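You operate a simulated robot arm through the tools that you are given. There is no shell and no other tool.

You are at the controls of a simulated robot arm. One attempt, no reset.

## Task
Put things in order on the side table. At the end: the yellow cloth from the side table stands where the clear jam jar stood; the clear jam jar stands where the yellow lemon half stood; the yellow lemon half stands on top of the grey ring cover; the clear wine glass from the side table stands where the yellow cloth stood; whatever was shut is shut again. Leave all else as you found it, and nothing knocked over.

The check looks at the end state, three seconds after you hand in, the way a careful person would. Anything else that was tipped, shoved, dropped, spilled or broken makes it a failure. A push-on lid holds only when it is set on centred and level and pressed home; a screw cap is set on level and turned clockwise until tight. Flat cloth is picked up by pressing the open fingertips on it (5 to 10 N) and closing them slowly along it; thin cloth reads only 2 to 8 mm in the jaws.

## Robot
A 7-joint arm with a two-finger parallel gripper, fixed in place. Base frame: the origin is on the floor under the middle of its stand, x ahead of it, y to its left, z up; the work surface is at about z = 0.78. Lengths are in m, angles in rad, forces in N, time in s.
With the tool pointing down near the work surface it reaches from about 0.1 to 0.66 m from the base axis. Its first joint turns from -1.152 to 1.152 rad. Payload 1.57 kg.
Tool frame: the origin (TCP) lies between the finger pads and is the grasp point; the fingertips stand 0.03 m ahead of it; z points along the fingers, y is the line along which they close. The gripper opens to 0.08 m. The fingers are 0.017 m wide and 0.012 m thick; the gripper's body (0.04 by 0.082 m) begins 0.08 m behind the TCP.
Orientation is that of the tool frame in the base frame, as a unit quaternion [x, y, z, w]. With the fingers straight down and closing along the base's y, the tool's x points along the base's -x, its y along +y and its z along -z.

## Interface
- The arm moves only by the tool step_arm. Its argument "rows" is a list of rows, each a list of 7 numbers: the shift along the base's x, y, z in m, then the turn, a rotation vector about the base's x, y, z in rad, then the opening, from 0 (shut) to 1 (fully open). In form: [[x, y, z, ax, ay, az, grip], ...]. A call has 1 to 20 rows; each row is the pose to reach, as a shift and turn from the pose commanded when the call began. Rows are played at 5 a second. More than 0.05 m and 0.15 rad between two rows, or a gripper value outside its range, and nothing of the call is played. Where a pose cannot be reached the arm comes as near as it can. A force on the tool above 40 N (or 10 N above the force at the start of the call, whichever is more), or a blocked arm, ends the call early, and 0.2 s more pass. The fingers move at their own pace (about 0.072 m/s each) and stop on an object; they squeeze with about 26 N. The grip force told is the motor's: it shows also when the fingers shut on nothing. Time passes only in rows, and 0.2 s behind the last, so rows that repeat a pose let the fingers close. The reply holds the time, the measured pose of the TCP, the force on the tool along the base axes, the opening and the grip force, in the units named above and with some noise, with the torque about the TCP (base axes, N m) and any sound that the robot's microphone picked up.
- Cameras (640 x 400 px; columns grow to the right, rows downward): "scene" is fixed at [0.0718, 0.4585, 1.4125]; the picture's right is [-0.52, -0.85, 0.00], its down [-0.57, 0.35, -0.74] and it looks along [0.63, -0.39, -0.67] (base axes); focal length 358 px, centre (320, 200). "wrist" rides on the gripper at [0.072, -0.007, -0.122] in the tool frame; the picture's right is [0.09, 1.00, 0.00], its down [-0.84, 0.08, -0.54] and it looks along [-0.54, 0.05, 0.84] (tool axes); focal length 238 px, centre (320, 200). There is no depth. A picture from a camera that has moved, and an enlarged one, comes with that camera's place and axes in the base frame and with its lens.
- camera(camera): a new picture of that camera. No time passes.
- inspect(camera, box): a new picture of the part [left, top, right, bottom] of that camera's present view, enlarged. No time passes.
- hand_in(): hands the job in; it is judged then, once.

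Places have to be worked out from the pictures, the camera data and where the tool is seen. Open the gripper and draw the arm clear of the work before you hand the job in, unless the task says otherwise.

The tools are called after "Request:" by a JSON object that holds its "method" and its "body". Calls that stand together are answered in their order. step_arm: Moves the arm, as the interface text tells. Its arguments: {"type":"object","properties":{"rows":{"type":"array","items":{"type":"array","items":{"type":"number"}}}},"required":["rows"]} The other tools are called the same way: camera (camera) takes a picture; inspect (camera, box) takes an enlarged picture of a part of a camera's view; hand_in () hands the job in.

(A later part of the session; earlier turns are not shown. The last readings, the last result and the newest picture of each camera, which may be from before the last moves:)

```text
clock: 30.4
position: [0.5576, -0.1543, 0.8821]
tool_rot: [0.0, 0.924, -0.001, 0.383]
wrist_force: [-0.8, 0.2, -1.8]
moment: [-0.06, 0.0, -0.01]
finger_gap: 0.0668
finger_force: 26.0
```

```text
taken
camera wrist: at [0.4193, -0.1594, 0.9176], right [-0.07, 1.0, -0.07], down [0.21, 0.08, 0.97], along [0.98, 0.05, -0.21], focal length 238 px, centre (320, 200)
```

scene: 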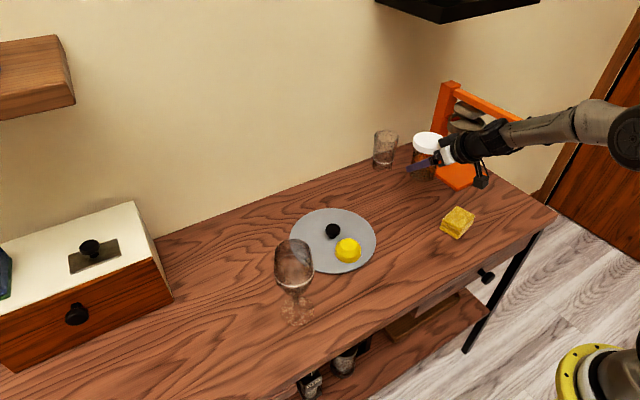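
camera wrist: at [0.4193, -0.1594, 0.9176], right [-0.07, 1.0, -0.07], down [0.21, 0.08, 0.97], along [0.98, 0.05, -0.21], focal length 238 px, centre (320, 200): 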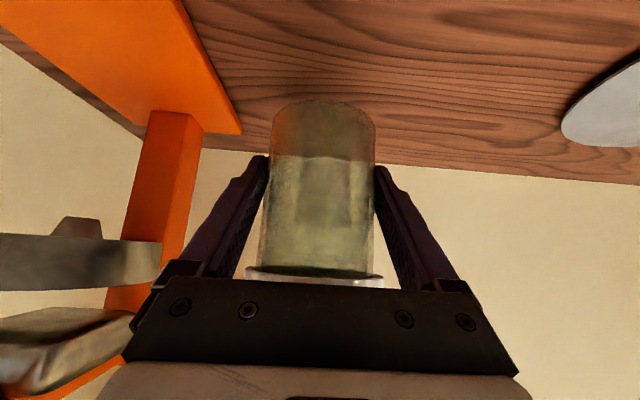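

The jar hovers about 6 cm above the spot and the press is clear to the side. I lower most of the way and then slowly to the touch height.

Request:
{"method": "step_arm", "body": {"rows": [[0, 0.0005, -0.02, 0, 0, 0, 0.5], [0, 0.0005, -0.038, 0, 0, 0, 0.5], [0, 0.0005, -0.048, 0, 0, 0, 0.5], [0, 0.0005, -0.054, 0, 0, 0, 0.5], [0, 0.0005, -0.056, 0, 0, 0, 0.5], [0, 0.0005, -0.058, 0, 0, 0, 0.5], [0, 0.0005, -0.058, 0, 0, 0, 0.5]]}}

Request:
{"method": "inspect", "body": {"camera": "scene", "box": [360, 100, 540, 240]}}

Request:
{"method": "camera", "body": {"camera": "wrist"}}

```text
clock: 32.0
position: [0.5565, -0.1502, 0.8256]
tool_rot: [0.0, 0.924, 0.0, 0.382]
wrist_force: [-0.6, -0.4, -3.0]
moment: [-0.03, 0.0, 0.01]
finger_gap: 0.0666
finger_force: 25.8
```

```text
2.86 times, centred on (450, 170) of scene
camera zoom: at [0.0718, 0.4585, 1.4125], right [-0.52, -0.85, 0.0], down [-0.57, 0.35, -0.74], along [0.63, -0.39, -0.67], focal length 1022 px, centre (-51, 286)
```

zoom: 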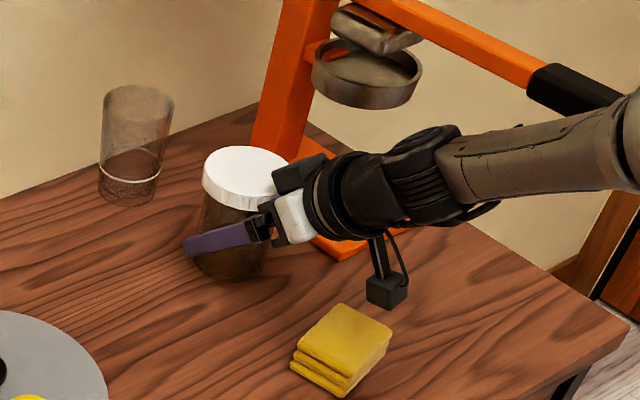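

```text
taken
camera wrist: at [0.4178, -0.1574, 0.8619], right [-0.07, 1.0, -0.07], down [0.21, 0.08, 0.97], along [0.98, 0.05, -0.21], focal length 238 px, centre (320, 200)
```

wrist: 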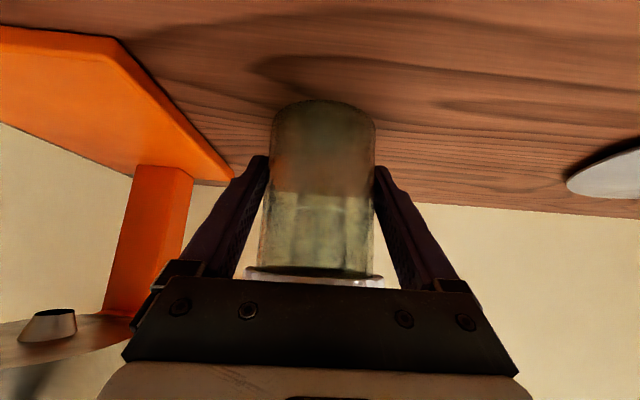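

The jar still hangs with its full weight (-3 N), about 2 mm above the table. I lower in 1 mm steps.

Request:
{"method": "step_arm", "body": {"rows": [[0, 0, -0.001, 0, 0, 0, 0.5], [0, 0, -0.002, 0, 0, 0, 0.5], [0, 0, -0.002, 0, 0, 0, 0.5]]}}

```text
clock: 32.8
position: [0.5561, -0.1502, 0.8228]
tool_rot: [0.0, 0.924, 0.0, 0.383]
wrist_force: [-0.8, -0.6, -1.9]
moment: [0.03, -0.02, 0.0]
finger_gap: 0.0664
finger_force: 25.9
```

The force is just beginning to ease (-1.9 N). I go one more millimetre down for firm contact.

Request:
{"method": "step_arm", "body": {"rows": [[0, 0, -0.0005, 0, 0, 0, 0.5], [0, 0, -0.001, 0, 0, 0, 0.5], [0, 0, -0.001, 0, 0, 0, 0.5]]}}

```text
clock: 33.6
position: [0.5559, -0.1505, 0.8233]
tool_rot: [0.0, 0.923, -0.001, 0.384]
wrist_force: [1.2, -0.4, 4.9]
moment: [0.35, 0.03, 0.03]
finger_gap: 0.0669
finger_force: 26.7
```

The jar is on the table (+5 N). I open the fingers and then back out along the tool axis.

Request:
{"method": "step_arm", "body": {"rows": [[0, 0, 0, 0, 0, 0, 0.86], [0, 0, 0, 0, 0, 0, 0.92], [0, 0, 0, 0, 0, 0, 1], [0, 0, 0, 0, 0, 0, 1], [0, 0, 0, 0, 0, 0, 1]]}}

Request:
{"method": "camera", "body": {"camera": "wrist"}}

```text
clock: 34.8
position: [0.5556, -0.1512, 0.8215]
tool_rot: [0.0, 0.924, 0.0, 0.383]
wrist_force: [0.3, 0.6, 0.5]
moment: [0.01, 0.02, -0.02]
finger_gap: 0.0803
finger_force: 0.1
```

```text
taken
camera wrist: at [0.417, -0.1578, 0.8576], right [-0.07, 1.0, -0.07], down [0.21, 0.08, 0.97], along [0.98, 0.05, -0.21], focal length 238 px, centre (320, 200)
```

wrist: 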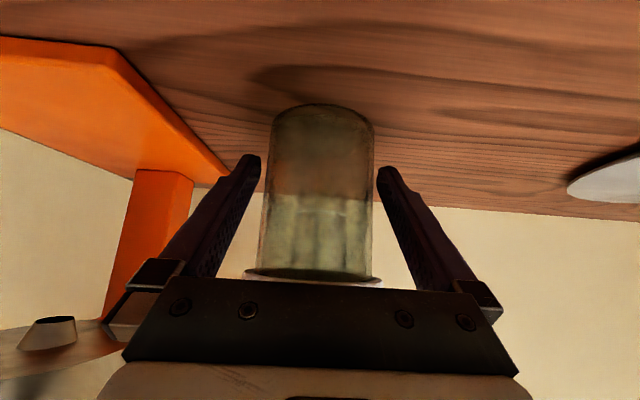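

The fingers are free and the jar stands upright. I back out along the tool axis and rise.

Request:
{"method": "step_arm", "body": {"rows": [[-0.012, 0, 0.012, 0, 0, 0, 1], [-0.03, 0, 0.03, 0, 0, 0, 1], [-0.055, 0, 0.055, 0, 0, 0, 1], [-0.085, 0, 0.085, 0, 0, 0, 1], [-0.115, 0, 0.115, 0, 0, 0, 1], [-0.115, 0, 0.15, 0, 0, 0, 1], [-0.115, 0, 0.19, 0, 0, 0, 1], [-0.115, 0, 0.19, 0, 0, 0, 1]]}}

Request:
{"method": "camera", "body": {"camera": "scene"}}

Request:
{"method": "camera", "body": {"camera": "wrist"}}

```text
clock: 36.6
position: [0.4407, -0.1493, 1.012]
tool_rot: [0.0, 0.925, 0.0, 0.381]
wrist_force: [0.1, 0.3, 0.3]
moment: [0.0, -0.02, 0.04]
finger_gap: 0.0798
finger_force: 0.1
```

```text
taken
```

scene: 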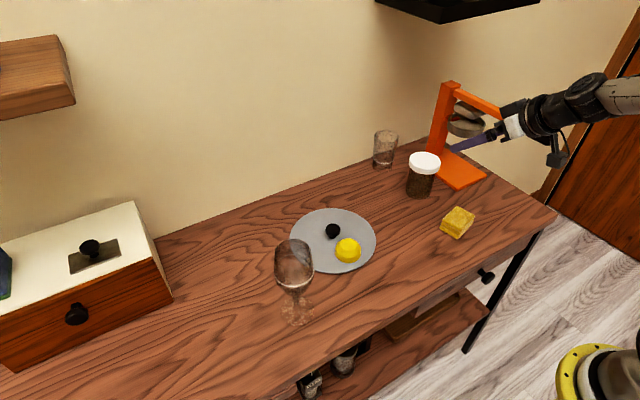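

```text
taken
camera wrist: at [0.3029, -0.1566, 1.0484], right [-0.07, 1.0, -0.06], down [0.21, 0.08, 0.97], along [0.98, 0.05, -0.21], focal length 238 px, centre (320, 200)
```

wrist: 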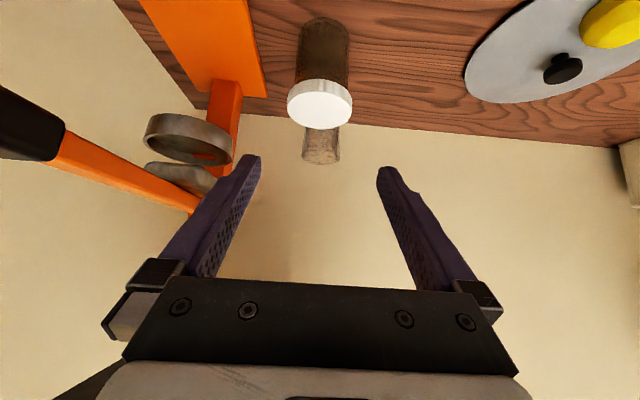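

The jar stands where the lemon was. I straighten the tool to vertical above the cloth for a closer look.

Request:
{"method": "step_arm", "body": {"rows": [[-0.006, 0.001, -0.005, 0, 0.131, 0, 1], [-0.012, 0.002, -0.01, 0, 0.262, 0, 1], [-0.018, 0.004, -0.02, 0, 0.393, 0, 1], [-0.024, 0.006, -0.03, 0, 0.524, 0, 1], [-0.03, 0.008, -0.04, 0, 0.655, 0, 1], [-0.03, 0.008, -0.06, 0, 0.785, 0, 1], [-0.03, 0.008, -0.06, 0, 0.785, 0, 1]]}}

Request:
{"method": "camera", "body": {"camera": "wrist"}}

Request:
{"method": "inspect", "body": {"camera": "wrist", "box": [240, 70, 400, 190]}}

Request:
{"method": "camera", "body": {"camera": "scene"}}

```text
clock: 38.2
position: [0.4115, -0.1425, 0.9541]
tool_rot: [-0.001, 1.0, 0.0, -0.001]
wrist_force: [-0.1, 0.1, 0.3]
moment: [-0.01, 0.0, -0.01]
finger_gap: 0.0802
finger_force: 0.0
```

```text
taken
camera wrist: at [0.3392, -0.1495, 1.0762], right [-0.09, 1.0, 0.0], down [0.84, 0.08, 0.54], along [0.54, 0.05, -0.84], focal length 238 px, centre (320, 200)
```

wrist: 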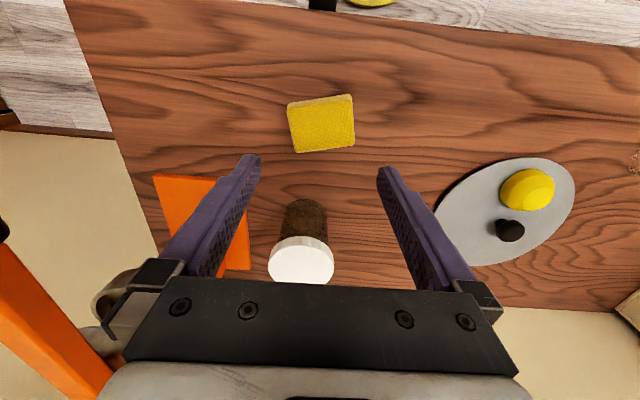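

```text
3.33 times, centred on (320, 130) of wrist
camera zoom: at [0.3392, -0.1495, 1.0762], right [-0.09, 1.0, 0.0], down [0.84, 0.08, 0.54], along [0.54, 0.05, -0.84], focal length 794 px, centre (320, 433)
```

zoom: 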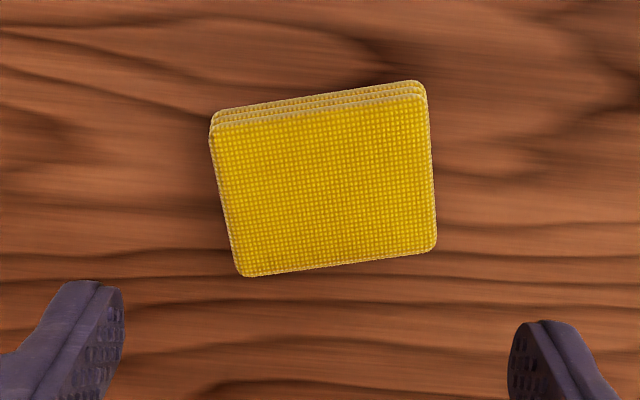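

```text
taken
```

scene: 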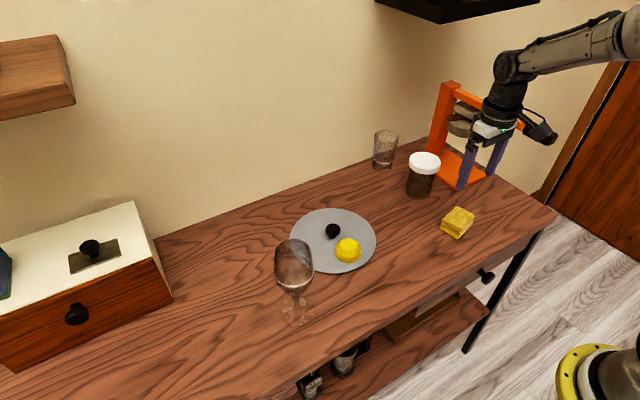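

The cloth stack measures about 0.070 x 0.053 m, centred near (0.416, -0.140) and turned about 0.24 rad. I turn the gripper so it closes across the short side, then re-check alignment.

Request:
{"method": "step_arm", "body": {"rows": [[0.0005, 0, 0, 0, 0, -0.148, 1], [0.001, 0, 0, 0, 0, -0.296, 1], [0.0015, 0.001, 0, 0, 0, -0.444, 1], [0.002, 0.001, 0, 0, 0, -0.592, 1], [0.0025, 0.002, 0, 0, 0, -0.74, 1], [0.003, 0.002, 0, 0, 0, -0.888, 1], [0.0035, 0.002, 0, 0, 0, -1.036, 1], [0.004, 0.0025, 0, 0, 0, -1.184, 1], [0.0045, 0.0025, 0, 0, 0, -1.333, 1], [0.0045, 0.0025, -0.03, 0, 0, -1.333, 1], [0.0045, 0.0025, -0.03, 0, 0, -1.333, 1]]}}

Request:
{"method": "camera", "body": {"camera": "wrist"}}

Request:
{"method": "camera", "body": {"camera": "scene"}}

```text
clock: 40.6
position: [0.4135, -0.1387, 0.9229]
tool_rot: [0.619, 0.786, 0.0, 0.0]
wrist_force: [-0.8, -1.1, 0.6]
moment: [0.03, -0.01, -0.01]
finger_gap: 0.0799
finger_force: 0.0
```

```text
taken
camera wrist: at [0.3895, -0.0718, 1.0455], right [0.95, 0.32, 0.0], down [0.27, -0.8, 0.54], along [0.17, -0.51, -0.84], focal length 238 px, centre (320, 200)
```

wrist: 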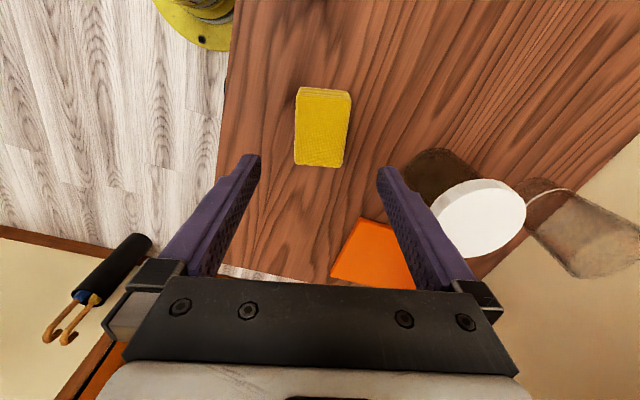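

```text
taken
```

scene: 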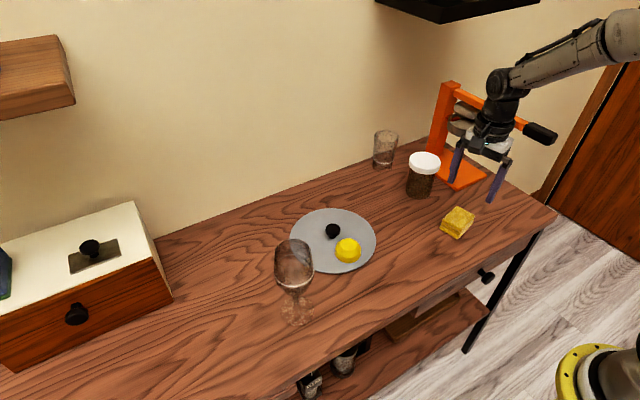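

The cloth is centred under the gripper and aligned with the closing direction. I descend around it to just above the table.

Request:
{"method": "step_arm", "body": {"rows": [[0, 0, -0.03, 0, 0, 0, 1], [0, 0, -0.06, 0, 0, 0, 1], [0, 0, -0.085, 0, 0, 0, 1], [0, 0, -0.1, 0, 0, 0, 1], [0, 0, -0.106, 0, 0, 0, 1], [0, 0, -0.108, 0, 0, 0, 1], [0, 0, -0.108, 0, 0, 0, 1]]}}

Request:
{"method": "camera", "body": {"camera": "wrist"}}

Request:
{"method": "inspect", "body": {"camera": "scene", "box": [390, 150, 530, 260]}}

```text
clock: 42.2
position: [0.4157, -0.1395, 0.8141]
tool_rot: [0.619, 0.785, 0.0, 0.0]
wrist_force: [-0.1, 0.5, 1.2]
moment: [0.02, -0.01, -0.02]
finger_gap: 0.08
finger_force: 0.1
```

```text
taken
camera wrist: at [0.3908, -0.0718, 0.9364], right [0.95, 0.32, 0.0], down [0.27, -0.8, 0.54], along [0.18, -0.51, -0.84], focal length 238 px, centre (320, 200)
```

wrist: 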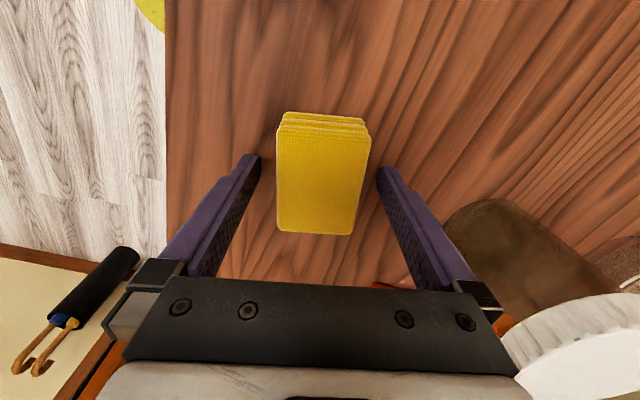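

```text
3.64 times, centred on (460, 205) of scene
camera zoom: at [0.0718, 0.4585, 1.4125], right [-0.52, -0.85, 0.0], down [-0.57, 0.35, -0.74], along [0.63, -0.39, -0.67], focal length 1300 px, centre (-189, 182)
```

zoom: 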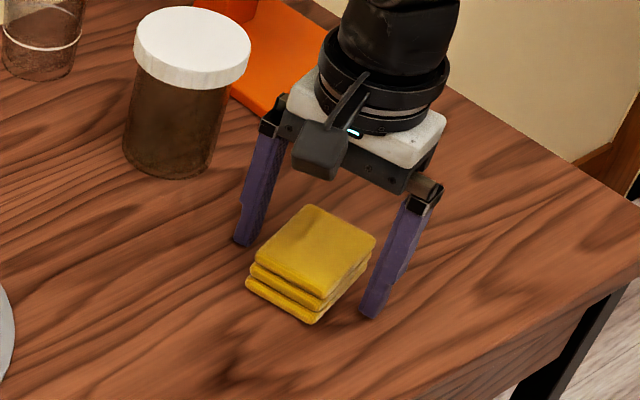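

Fingers straddle the cloth evenly, just off the table. I close slowly across its short side.

Request:
{"method": "step_arm", "body": {"rows": [[0, 0, 0, 0, 0, 0, 0.85], [0, 0, 0, 0, 0, 0, 0.75], [0, 0, 0, 0, 0, 0, 0.68], [0, 0, 0, 0, 0, 0, 0.6], [0, 0, 0, 0, 0, 0, 0.5], [0, 0, 0, 0, 0, 0, 0.45], [0, 0, 0, 0, 0, 0, 0.45]]}}

Request:
{"method": "camera", "body": {"camera": "wrist"}}

Request:
{"method": "inspect", "body": {"camera": "scene", "box": [390, 150, 530, 260]}}

```text
clock: 43.8
position: [0.4151, -0.139, 0.8136]
tool_rot: [0.618, 0.786, 0.0, 0.001]
wrist_force: [-0.6, 0.8, 1.1]
moment: [0.01, 0.02, -0.02]
finger_gap: 0.0508
finger_force: 25.4
```

```text
taken
camera wrist: at [0.3908, -0.0718, 0.9366], right [0.95, 0.32, 0.0], down [0.27, -0.8, 0.54], along [0.18, -0.51, -0.84], focal length 238 px, centre (320, 200)
```

wrist: 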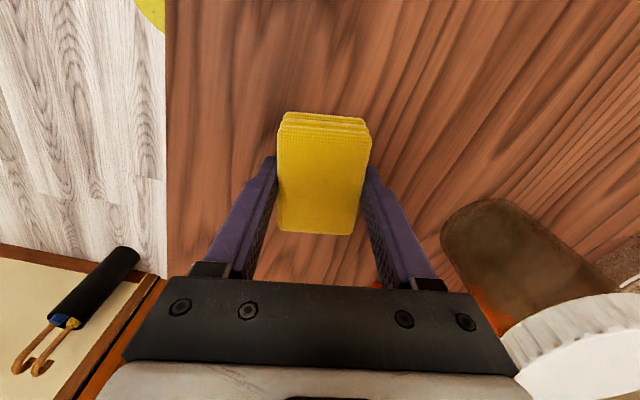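

```text
3.64 times, centred on (460, 205) of scene
camera zoom: at [0.0718, 0.4585, 1.4125], right [-0.52, -0.85, 0.0], down [-0.57, 0.35, -0.74], along [0.63, -0.39, -0.67], focal length 1300 px, centre (-189, 182)
```

zoom: 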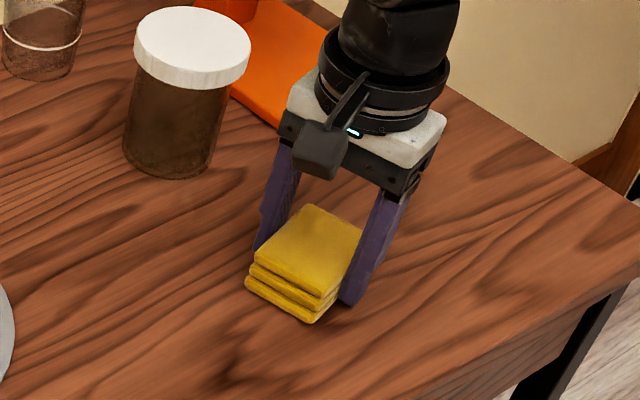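

The cloth is held at 50.8 mm. I lift it a few centimetres and check that the whole stack comes along.

Request:
{"method": "step_arm", "body": {"rows": [[0, 0, 0.008, 0, 0, 0, 0.45], [0, 0, 0.025, 0, 0, 0, 0.45], [0, 0, 0.05, 0, 0, 0, 0.45], [0, 0, 0.05, 0, 0, 0, 0.45]]}}

Request:
{"method": "camera", "body": {"camera": "wrist"}}

Request:
{"method": "inspect", "body": {"camera": "scene", "box": [390, 130, 530, 250]}}

```text
clock: 44.8
position: [0.4162, -0.1418, 0.8661]
tool_rot: [0.618, 0.786, 0.0, 0.0]
wrist_force: [-0.1, 0.5, 0.1]
moment: [-0.02, 0.01, 0.03]
finger_gap: 0.0508
finger_force: 26.2
```

```text
taken
camera wrist: at [0.391, -0.0733, 0.9879], right [0.95, 0.32, 0.0], down [0.27, -0.8, 0.54], along [0.17, -0.51, -0.84], focal length 238 px, centre (320, 200)
```

wrist: 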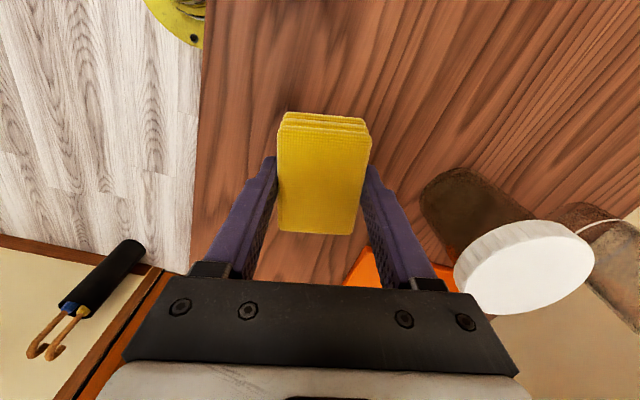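

```text
3.33 times, centred on (460, 190) of scene
camera zoom: at [0.0718, 0.4585, 1.4125], right [-0.52, -0.85, 0.0], down [-0.57, 0.35, -0.74], along [0.63, -0.39, -0.67], focal length 1192 px, centre (-147, 233)
```

zoom: 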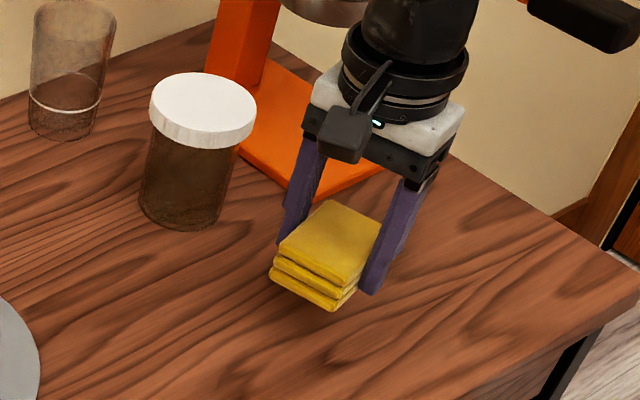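

The whole stack came up cleanly. I raise it above the wine glass's height, then carry it toward the jar's former place while turning the gripper back so the camera faces the robot.

Request:
{"method": "step_arm", "body": {"rows": [[0, 0, 0.045, 0, 0, 0, 0.45], [0, 0, 0.09, 0, 0, 0, 0.45], [0, 0, 0.135, 0, 0, 0, 0.45], [0.009, 0.04, 0.135, 0, 0, 0.11, 0.45], [0.018, 0.08, 0.135, 0, 0, 0.22, 0.45], [0.027, 0.12, 0.135, 0, 0, 0.33, 0.45], [0.036, 0.16, 0.135, 0, 0, 0.44, 0.45], [0.045, 0.2, 0.135, 0, 0, 0.55, 0.45], [0.054, 0.24, 0.135, 0, 0, 0.66, 0.45], [0.063, 0.28, 0.135, 0, 0, 0.77, 0.45], [0.072, 0.32, 0.135, 0, 0, 0.88, 0.45], [0.081, 0.36, 0.135, 0, 0, 0.99, 0.45], [0.09, 0.4, 0.135, 0, 0, 1.1, 0.45], [0.097, 0.44, 0.135, 0, 0, 1.22, 0.45], [0.1, 0.475, 0.135, 0, 0, 1.333, 0.45], [0.1, 0.475, 0.135, 0, 0, 1.333, 0.45]]}}

Request:
{"method": "camera", "body": {"camera": "wrist"}}

Request:
{"method": "camera", "body": {"camera": "scene"}}

```text
clock: 48.2
position: [0.5139, 0.3308, 1.0028]
tool_rot: [-0.001, 1.0, -0.001, -0.001]
wrist_force: [-0.1, 0.9, -0.5]
moment: [0.0, 0.04, -0.03]
finger_gap: 0.0512
finger_force: 26.1
```

```text
taken
camera wrist: at [0.4412, 0.3241, 1.1254], right [-0.09, 1.0, 0.0], down [0.84, 0.08, 0.54], along [0.54, 0.05, -0.84], focal length 238 px, centre (320, 200)
```

wrist: 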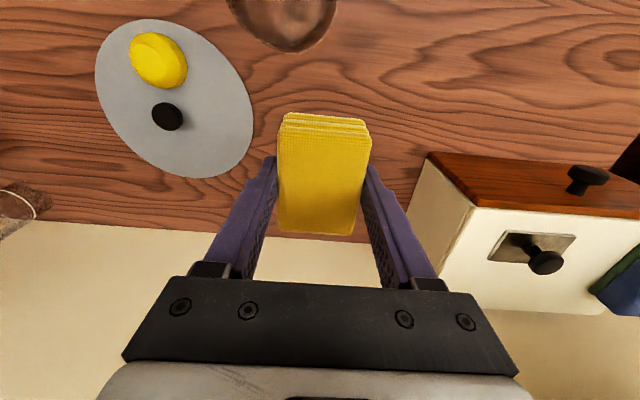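

```text
taken
```

scene: 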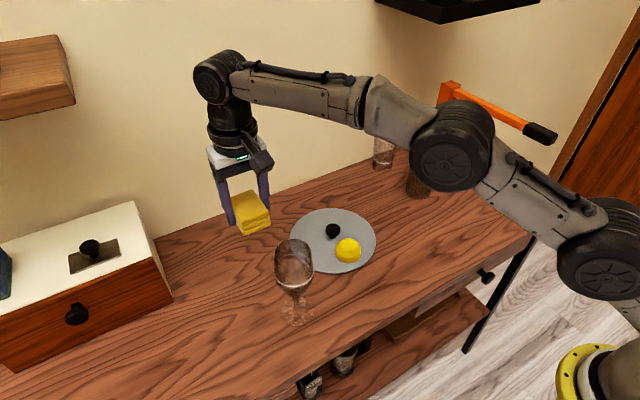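

The cloth is safely held near (0.514, 0.331). I move on to above the jar's old place (0.532, 0.399) and see whether the arm reaches it with the tool vertical.

Request:
{"method": "step_arm", "body": {"rows": [[0.006, 0.023, 0, 0, 0, 0, 0.45], [0.012, 0.046, 0, 0, 0, 0, 0.45], [0.018, 0.068, 0, 0, 0, 0, 0.45], [0.018, 0.068, -0.03, 0, 0, 0, 0.45], [0.018, 0.068, -0.06, 0, 0, 0, 0.45], [0.018, 0.068, -0.06, 0, 0, 0, 0.45]]}}

Request:
{"method": "camera", "body": {"camera": "wrist"}}

Request:
{"method": "camera", "body": {"camera": "scene"}}

```text
clock: 49.6
position: [0.5186, 0.3912, 0.9365]
tool_rot: [0.0, 1.0, 0.001, 0.001]
wrist_force: [-0.1, -0.3, -1.1]
moment: [0.01, 0.04, 0.0]
finger_gap: 0.0509
finger_force: 25.9
out of reach, approached as far as the arm can: row 2, 3, 4, 5, 6
```

```text
taken
camera wrist: at [0.4452, 0.3839, 1.0593], right [-0.09, 1.0, 0.0], down [0.84, 0.08, 0.54], along [0.54, 0.05, -0.84], focal length 238 px, centre (320, 200)
```

wrist: 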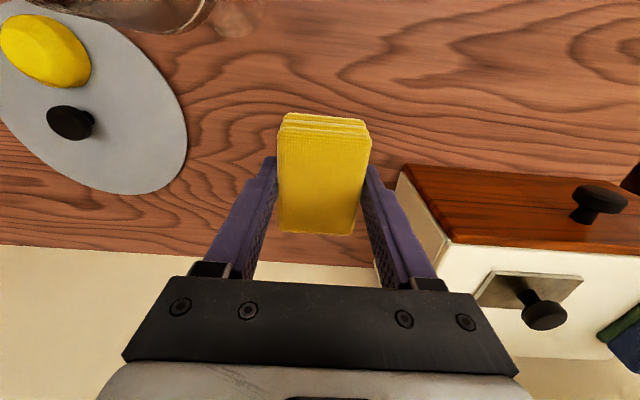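

```text
taken
```

scene: 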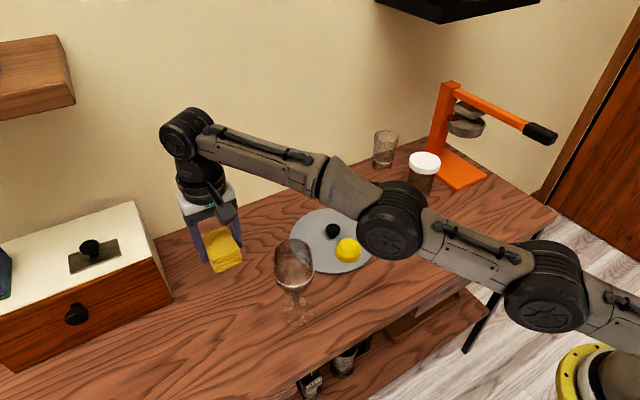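

At this height the arm falls about 15 mm short, stopping at radius 0.65. Reach should grow as the wrist comes down toward shoulder height, so I lower further and re-check the pose.

Request:
{"method": "step_arm", "body": {"rows": [[0, 0, -0.02, 0, 0, 0, 0.45], [0, 0, -0.04, 0, 0, 0, 0.45], [0, 0, -0.06, 0, 0, 0, 0.45], [0, 0, -0.06, 0, 0, 0, 0.45]]}}

Request:
{"method": "camera", "body": {"camera": "wrist"}}

```text
clock: 50.6
position: [0.52, 0.3926, 0.8788]
tool_rot: [0.0, 1.0, 0.0, 0.0]
wrist_force: [-0.4, 0.8, -1.0]
moment: [0.02, -0.01, -0.03]
finger_gap: 0.0508
finger_force: 26.2
```

```text
taken
camera wrist: at [0.4463, 0.3851, 1.0008], right [-0.09, 1.0, 0.0], down [0.84, 0.08, 0.54], along [0.54, 0.05, -0.84], focal length 238 px, centre (320, 200)
```

wrist: 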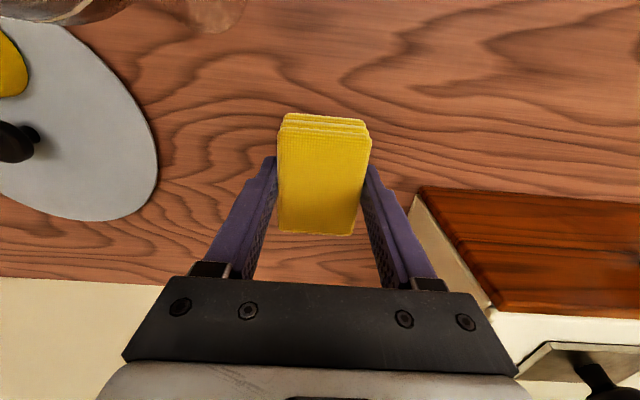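

No reach warning this time; the tool is at (0.520, 0.393, 0.879). I nudge toward (0.532, 0.399) while descending.

Request:
{"method": "step_arm", "body": {"rows": [[0.003, 0.001, -0.01, 0, 0, 0, 0.45], [0.006, 0.003, -0.02, 0, 0, 0, 0.45], [0.009, 0.005, -0.03, 0, 0, 0, 0.45], [0.012, 0.0065, -0.04, 0, 0, 0, 0.45], [0.012, 0.0065, -0.04, 0, 0, 0, 0.45]]}}

Request:
{"method": "camera", "body": {"camera": "wrist"}}

Request:
{"method": "inspect", "body": {"camera": "scene", "box": [140, 180, 340, 330]}}

```text
clock: 51.8
position: [0.5289, 0.3996, 0.8417]
tool_rot: [0.0, 1.0, 0.001, 0.001]
wrist_force: [0.0, -0.1, -0.2]
moment: [-0.01, -0.02, 0.0]
finger_gap: 0.051
finger_force: 25.7
```

```text
taken
camera wrist: at [0.4554, 0.3923, 0.9637], right [-0.09, 1.0, 0.0], down [0.84, 0.08, 0.54], along [0.54, 0.05, -0.84], focal length 238 px, centre (320, 200)
```

wrist: 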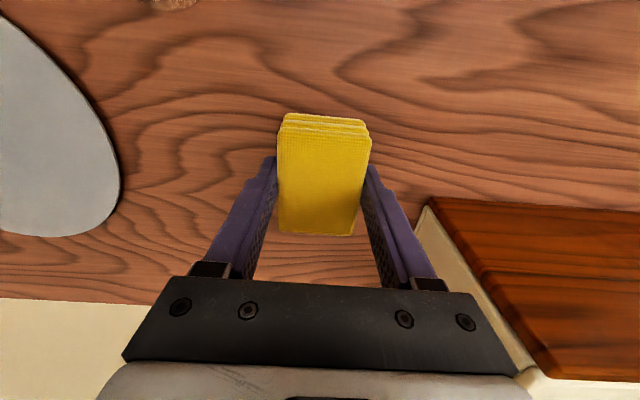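

```text
2.67 times, centred on (240, 255) of scene
camera zoom: at [0.0718, 0.4585, 1.4125], right [-0.52, -0.85, 0.0], down [-0.57, 0.35, -0.74], along [0.63, -0.39, -0.67], focal length 954 px, centre (533, 53)
```

zoom: 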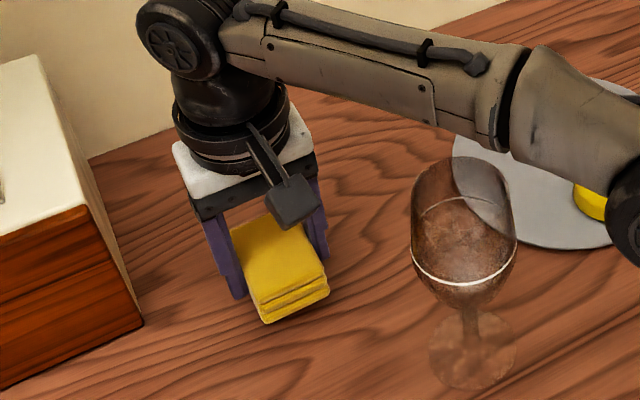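

The cloth is over the spot (0.529, 0.3995), about 27 mm above the table. I lower to just above touching, then check the force.

Request:
{"method": "step_arm", "body": {"rows": [[0.001, 0, -0.01, 0, 0, 0, 0.45], [0.002, 0, -0.018, 0, 0, 0, 0.45], [0.002, 0, -0.022, 0, 0, 0, 0.45], [0.002, 0, -0.0245, 0, 0, 0, 0.45], [0.002, 0, -0.0245, 0, 0, 0, 0.45]]}}

```text
clock: 53.0
position: [0.5307, 0.3984, 0.8148]
tool_rot: [0.0, 1.0, -0.001, 0.0]
wrist_force: [-0.1, -0.9, -0.8]
moment: [-0.01, -0.01, -0.02]
finger_gap: 0.051
finger_force: 25.9
out of reach, approached as far as the arm can: row 2, 4
```

At z = 0.815 there is still no contact. I go down another 1.5 mm and read the force.

Request:
{"method": "step_arm", "body": {"rows": [[0, 0, -0.001, 0, 0, 0, 0.45], [0, 0, -0.0015, 0, 0, 0, 0.45], [0, 0, -0.0015, 0, 0, 0, 0.45]]}}

```text
clock: 53.8
position: [0.5316, 0.3988, 0.8144]
tool_rot: [0.0, 1.0, 0.0, 0.0]
wrist_force: [0.5, 0.1, 0.0]
moment: [-0.01, -0.02, -0.02]
finger_gap: 0.0509
finger_force: 26.6
```

The cloth is at table height to within a millimetre. I release it slowly and check before rising.

Request:
{"method": "step_arm", "body": {"rows": [[0, 0, 0, 0, 0, 0, 0.68], [0, 0, 0, 0, 0, 0, 0.75], [0, 0, 0, 0, 0, 0, 0.85], [0, 0, 0, 0, 0, 0, 1], [0, 0, 0, 0, 0, 0, 1]]}}

Request:
{"method": "camera", "body": {"camera": "wrist"}}

Request:
{"method": "inspect", "body": {"camera": "scene", "box": [140, 180, 340, 330]}}

```text
clock: 55.0
position: [0.531, 0.3976, 0.8143]
tool_rot: [0.0, 1.0, 0.0, -0.001]
wrist_force: [0.6, -0.4, 0.1]
moment: [-0.01, 0.03, 0.0]
finger_gap: 0.0801
finger_force: 0.1
```

```text
taken
camera wrist: at [0.4579, 0.3906, 0.9363], right [-0.09, 1.0, 0.0], down [0.84, 0.08, 0.54], along [0.54, 0.05, -0.84], focal length 238 px, centre (320, 200)
```

wrist: 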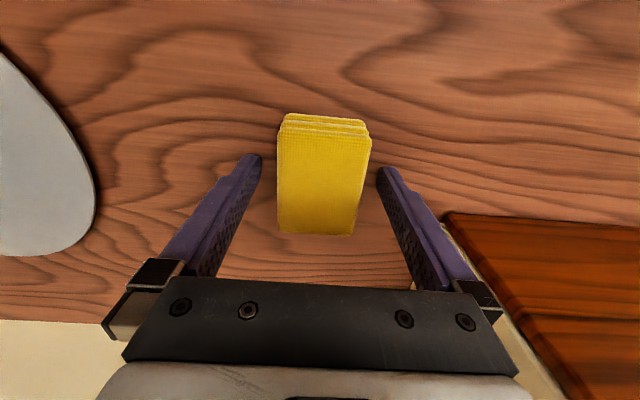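

```text
2.67 times, centred on (240, 255) of scene
camera zoom: at [0.0718, 0.4585, 1.4125], right [-0.52, -0.85, 0.0], down [-0.57, 0.35, -0.74], along [0.63, -0.39, -0.67], focal length 954 px, centre (533, 53)
```

zoom: 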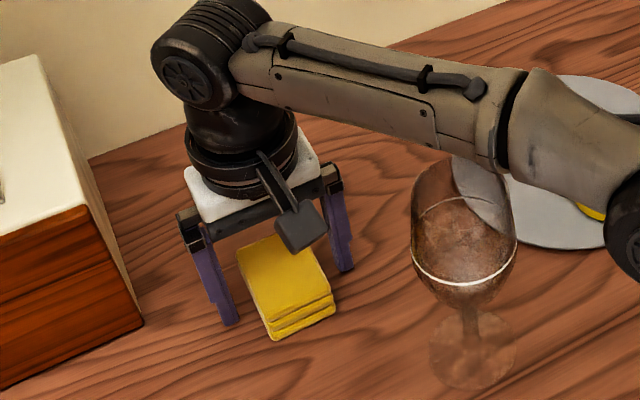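

The cloth lies flat where the jar was. I rise straight up, then pull back to look at the wine glass.

Request:
{"method": "step_arm", "body": {"rows": [[0, 0, 0.015, 0, 0, 0, 1], [0, 0, 0.04, 0, 0, 0, 1], [-0.005, -0.004, 0.08, 0, 0, 0, 1], [-0.015, -0.01, 0.125, 0, 0, 0, 1], [-0.025, -0.015, 0.17, 0, 0, 0, 1], [-0.035, -0.02, 0.215, 0, 0, 0, 1], [-0.06, -0.04, 0.25, 0, 0, 0, 1], [-0.09, -0.06, 0.27, 0, 0, 0, 1], [-0.12, -0.08, 0.28, 0, 0, 0, 1], [-0.15, -0.095, 0.28, 0, 0, 0, 1], [-0.17, -0.098, 0.28, 0, 0, 0, 1], [-0.17, -0.098, 0.28, 0, 0, 0, 1]]}}

Request:
{"method": "camera", "body": {"camera": "wrist"}}

Request:
{"method": "camera", "body": {"camera": "scene"}}

```text
clock: 57.6
position: [0.363, 0.3019, 1.0924]
tool_rot: [0.0, 1.0, 0.0, 0.0]
wrist_force: [-0.1, 0.0, 0.8]
moment: [-0.01, 0.0, 0.0]
finger_gap: 0.0798
finger_force: 0.0
out of reach, approached as far as the arm can: row 1, 2, 6, 7, 8
```

```text
taken
camera wrist: at [0.2892, 0.2947, 1.215], right [-0.09, 1.0, 0.0], down [0.84, 0.08, 0.54], along [0.54, 0.05, -0.84], focal length 238 px, centre (320, 200)
```

wrist: 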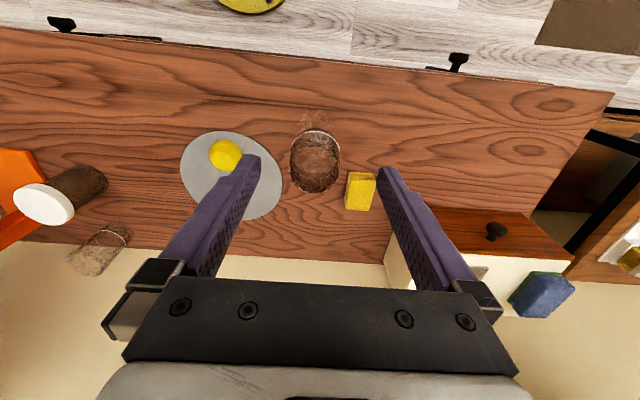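

```text
taken
```

scene: 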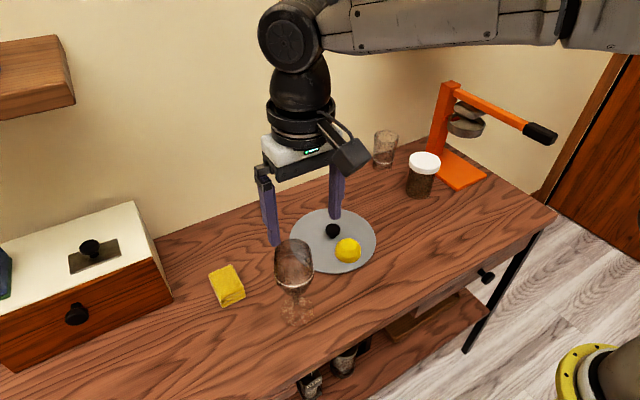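

The cloth is in place. Now I enlarge both views of the wine glass to measure its bowl, stem and liquid level.

Request:
{"method": "inspect", "body": {"camera": "wrist", "box": [260, 90, 400, 220]}}

Request:
{"method": "inspect", "body": {"camera": "scene", "box": [240, 225, 350, 335]}}

```text
3.08 times, centred on (330, 155) of wrist
camera zoom: at [0.2892, 0.2947, 1.215], right [-0.09, 1.0, 0.0], down [0.84, 0.08, 0.54], along [0.54, 0.05, -0.84], focal length 733 px, centre (289, 338)
```

zoom: 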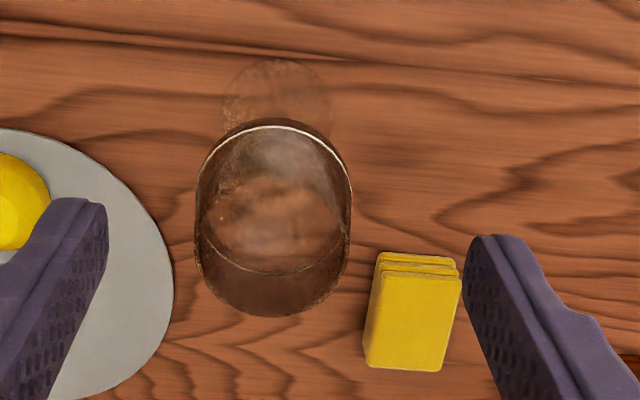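

```text
3.64 times, centred on (295, 280) of scene
camera zoom: at [0.0718, 0.4585, 1.4125], right [-0.52, -0.85, 0.0], down [-0.57, 0.35, -0.74], along [0.63, -0.39, -0.67], focal length 1300 px, centre (411, -91)
```

zoom: 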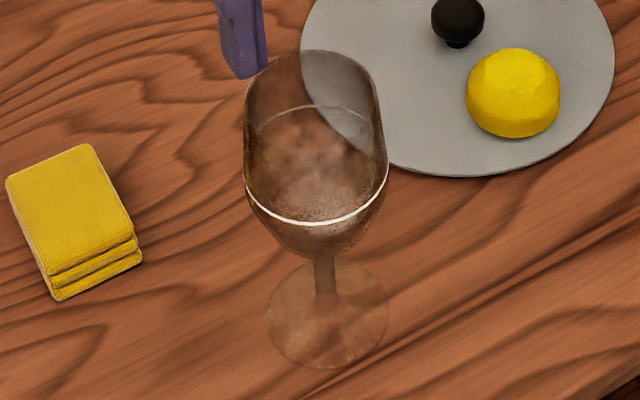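

The glass axis is at about (0.4115, 0.2995), its rim is near z = 0.96 (about 60 mm across), and its widest part is about 68 mm near z = 0.90, with liquid at about 0.912. I'll grip the bowl from above with the tool vertical; first I centre over it and check.

Request:
{"method": "step_arm", "body": {"rows": [[0.015, -0.001, -0.01, 0, 0, 0, 1], [0.03, -0.002, -0.02, 0, 0, 0, 1], [0.043, -0.0024, -0.033, 0, 0, 0, 1], [0.0485, -0.0024, -0.045, 0, 0, 0, 1], [0.0485, -0.0024, -0.045, 0, 0, 0, 1]]}}

Request:
{"method": "camera", "body": {"camera": "wrist"}}

Request:
{"method": "inspect", "body": {"camera": "wrist", "box": [230, 60, 410, 240]}}

Request:
{"method": "inspect", "body": {"camera": "scene", "box": [220, 160, 380, 335]}}

```text
clock: 58.8
position: [0.4118, 0.2988, 1.0476]
tool_rot: [0.001, 1.0, 0.001, 0.001]
wrist_force: [0.3, -0.6, -0.4]
moment: [-0.01, 0.0, -0.03]
finger_gap: 0.0802
finger_force: 0.1
```

```text
taken
camera wrist: at [0.3385, 0.2909, 1.17], right [-0.09, 1.0, 0.0], down [0.84, 0.08, 0.54], along [0.54, 0.05, -0.84], focal length 238 px, centre (320, 200)
```

wrist: 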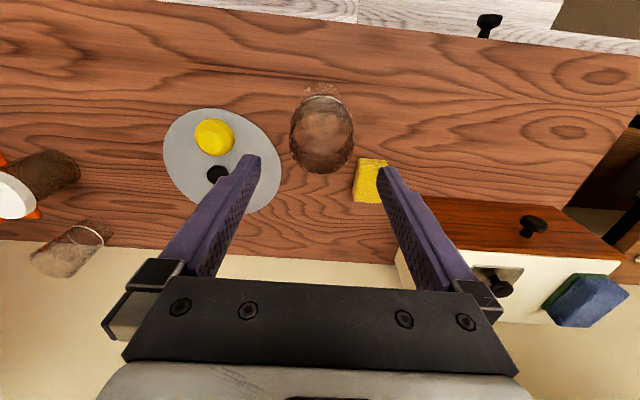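

```text
2.22 times, centred on (320, 150) of wrist
camera zoom: at [0.3385, 0.2909, 1.17], right [-0.09, 1.0, 0.0], down [0.84, 0.08, 0.54], along [0.54, 0.05, -0.84], focal length 530 px, centre (320, 311)
```

zoom: 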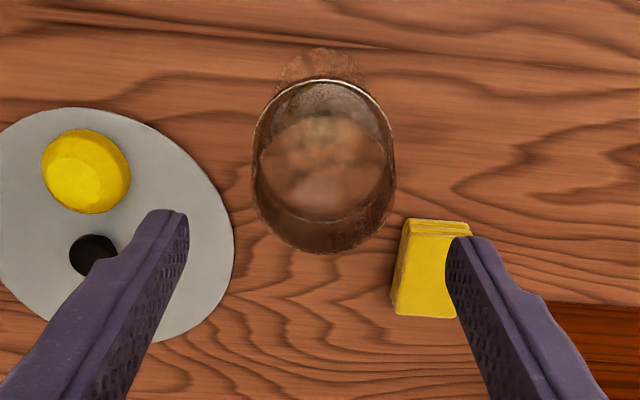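

```text
2.29 times, centred on (300, 248) of scene
camera zoom: at [0.0718, 0.4585, 1.4125], right [-0.52, -0.85, 0.0], down [-0.57, 0.35, -0.74], along [0.63, -0.39, -0.67], focal length 817 px, centre (366, 91)
```

zoom: 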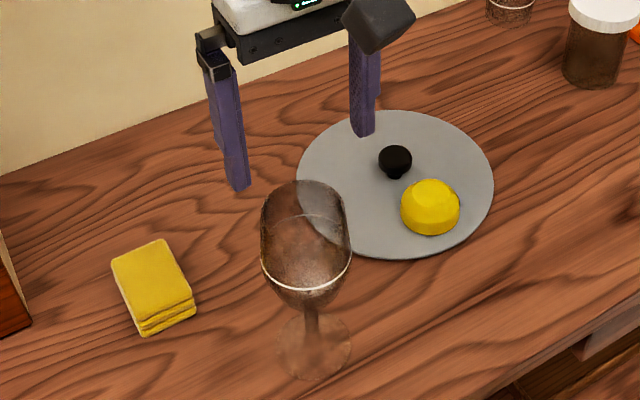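

The bowl is centred within about 1 mm in y, leaving roughly 5 mm each side. I descend slowly around the bowl and pause partway to check.

Request:
{"method": "step_arm", "body": {"rows": [[0, 0.0006, -0.02, 0, 0, 0, 1], [0, 0.0006, -0.04, 0, 0, 0, 1], [0, 0.0006, -0.055, 0, 0, 0, 1], [0, 0.0006, -0.07, 0, 0, 0, 1], [0, 0.0006, -0.08, 0, 0, 0, 1], [0, 0.0006, -0.08, 0, 0, 0, 1]]}}

Request:
{"method": "camera", "body": {"camera": "wrist"}}

Request:
{"method": "inspect", "body": {"camera": "scene", "box": [220, 190, 380, 335]}}

```text
clock: 60.2
position: [0.4103, 0.3004, 0.9685]
tool_rot: [0.0, 1.0, -0.001, 0.0]
wrist_force: [0.6, -0.3, -0.2]
moment: [0.02, -0.01, 0.0]
finger_gap: 0.0801
finger_force: 0.1
```

```text
taken
camera wrist: at [0.3377, 0.2931, 1.0913], right [-0.09, 1.0, 0.0], down [0.84, 0.08, 0.54], along [0.54, 0.05, -0.84], focal length 238 px, centre (320, 200)
```

wrist: 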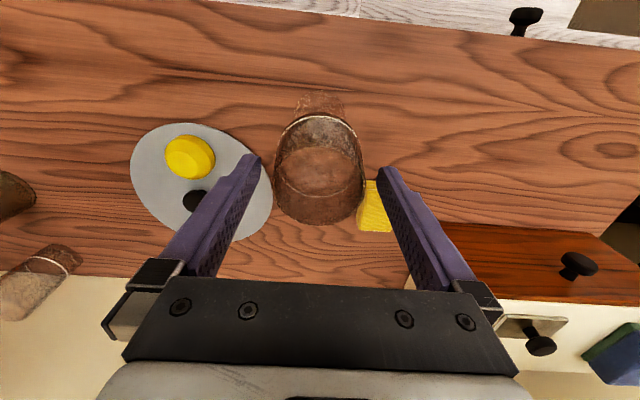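

```text
2.76 times, centred on (300, 262) of scene
camera zoom: at [0.0718, 0.4585, 1.4125], right [-0.52, -0.85, 0.0], down [-0.57, 0.35, -0.74], along [0.63, -0.39, -0.67], focal length 986 px, centre (375, 28)
```

zoom: 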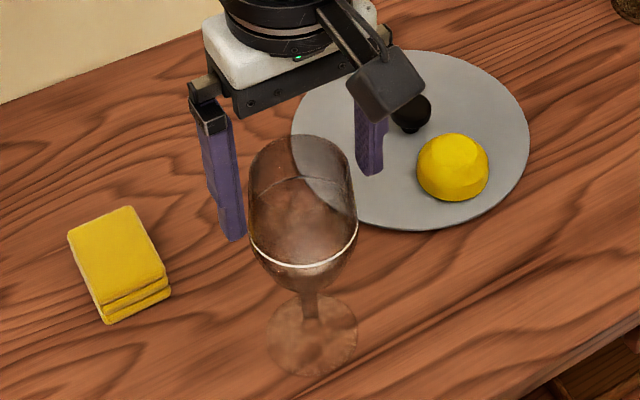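

The bowl sits centred between the fingertips (273–364 px against 262–376 px). I continue down to the widest part of the bowl with a 1.5 mm forward correction.

Request:
{"method": "step_arm", "body": {"rows": [[0.0005, -0.0003, -0.012, 0, 0, 0, 1], [0.001, -0.0005, -0.025, 0, 0, 0, 1], [0.0015, -0.0005, -0.038, 0, 0, 0, 1], [0.0015, -0.0005, -0.05, 0, 0, 0, 1], [0.0015, -0.0005, -0.06, 0, 0, 0, 1], [0.0015, -0.0005, -0.0635, 0, 0, 0, 1], [0.0015, -0.0005, -0.0635, 0, 0, 0, 1]]}}

Request:
{"method": "camera", "body": {"camera": "wrist"}}

Request:
{"method": "inspect", "body": {"camera": "scene", "box": [220, 190, 380, 335]}}

```text
clock: 61.8
position: [0.4115, 0.3005, 0.9046]
tool_rot: [-0.001, 1.0, 0.0, 0.0]
wrist_force: [0.1, -0.5, 0.0]
moment: [0.01, 0.03, 0.0]
finger_gap: 0.0802
finger_force: 0.1
```

```text
taken
camera wrist: at [0.3381, 0.2925, 1.0278], right [-0.09, 1.0, 0.0], down [0.84, 0.08, 0.54], along [0.54, 0.05, -0.84], focal length 238 px, centre (320, 200)
```

wrist: 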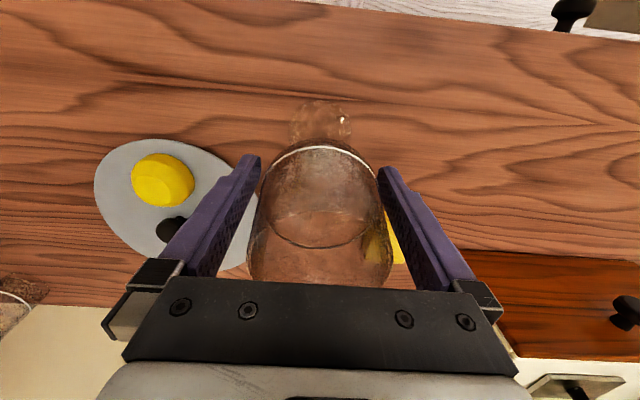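

```text
2.76 times, centred on (300, 262) of scene
camera zoom: at [0.0718, 0.4585, 1.4125], right [-0.52, -0.85, 0.0], down [-0.57, 0.35, -0.74], along [0.63, -0.39, -0.67], focal length 986 px, centre (375, 28)
```

zoom: 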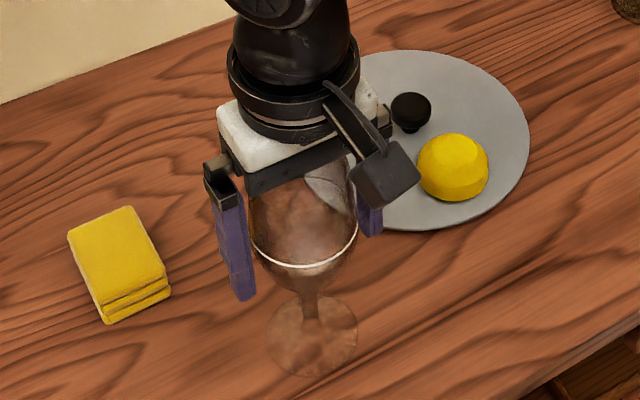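

No contact so far, and the fingers flank the widest part. I close gently on the bowl.

Request:
{"method": "step_arm", "body": {"rows": [[0, 0, 0, 0, 0, 0, 0.94], [0, 0, 0, 0, 0, 0, 0.89], [0, 0, 0, 0, 0, 0, 0.85], [0, 0, 0, 0, 0, 0, 0.8], [0, 0, 0, 0, 0, 0, 0.75], [0, 0, 0, 0, 0, 0, 0.7], [0, 0, 0, 0, 0, 0, 0.7]]}}

Request:
{"method": "camera", "body": {"camera": "wrist"}}

Request:
{"method": "inspect", "body": {"camera": "scene", "box": [220, 190, 380, 335]}}

```text
clock: 63.4
position: [0.4095, 0.2994, 0.9056]
tool_rot: [0.0, 1.0, 0.001, 0.0]
wrist_force: [0.1, 0.3, 0.5]
moment: [-0.02, 0.03, -0.03]
finger_gap: 0.0647
finger_force: 26.1
```

```text
taken
camera wrist: at [0.3382, 0.2924, 1.0279], right [-0.09, 1.0, 0.0], down [0.84, 0.08, 0.54], along [0.54, 0.05, -0.84], focal length 238 px, centre (320, 200)
```

wrist: 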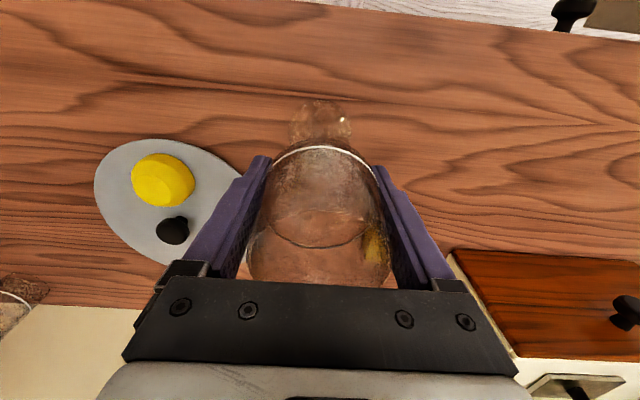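

```text
2.76 times, centred on (300, 262) of scene
camera zoom: at [0.0718, 0.4585, 1.4125], right [-0.52, -0.85, 0.0], down [-0.57, 0.35, -0.74], along [0.63, -0.39, -0.67], focal length 986 px, centre (375, 28)
```

zoom: 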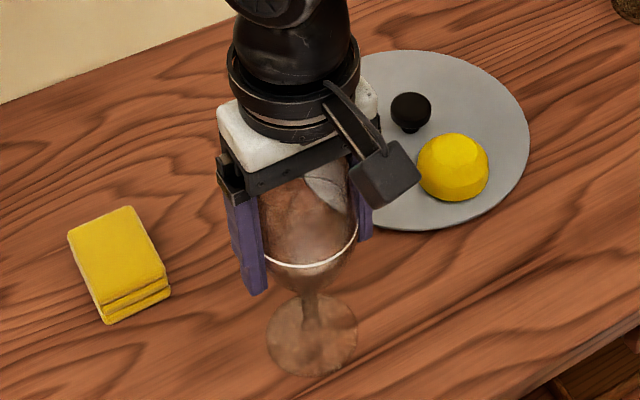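

The bowl is held at 64.7 mm with no sounds. I lift slowly and level.

Request:
{"method": "step_arm", "body": {"rows": [[0, 0, 0.003, 0, 0, 0, 0.7], [0, 0, 0.01, 0, 0, 0, 0.7], [0, 0, 0.02, 0, 0, 0, 0.7], [0, 0, 0.03, 0, 0, 0, 0.7], [0, 0, 0.03, 0, 0, 0, 0.7]]}}

Request:
{"method": "camera", "body": {"camera": "wrist"}}

Request:
{"method": "inspect", "body": {"camera": "scene", "box": [220, 170, 380, 325]}}

```text
clock: 64.6
position: [0.4124, 0.2991, 0.9356]
tool_rot: [0.0, 1.0, 0.0, -0.001]
wrist_force: [0.0, 0.1, -2.3]
moment: [-0.01, 0.03, -0.02]
finger_gap: 0.0648
finger_force: 25.5
```

```text
taken
camera wrist: at [0.3388, 0.2917, 1.0585], right [-0.09, 1.0, 0.0], down [0.84, 0.08, 0.54], along [0.54, 0.05, -0.84], focal length 238 px, centre (320, 200)
```

wrist: 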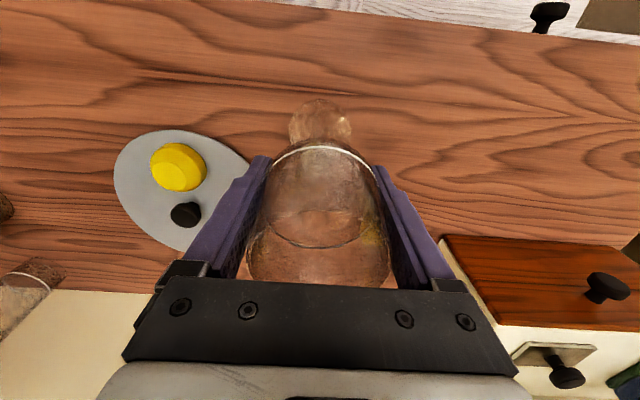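

```text
2.58 times, centred on (300, 248) of scene
camera zoom: at [0.0718, 0.4585, 1.4125], right [-0.52, -0.85, 0.0], down [-0.57, 0.35, -0.74], along [0.63, -0.39, -0.67], focal length 923 px, centre (372, 77)
```

zoom: 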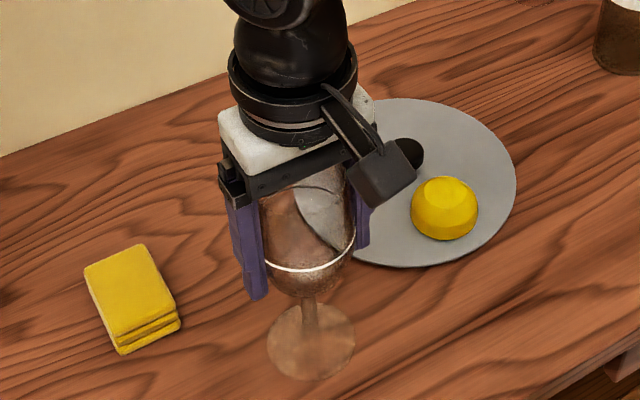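

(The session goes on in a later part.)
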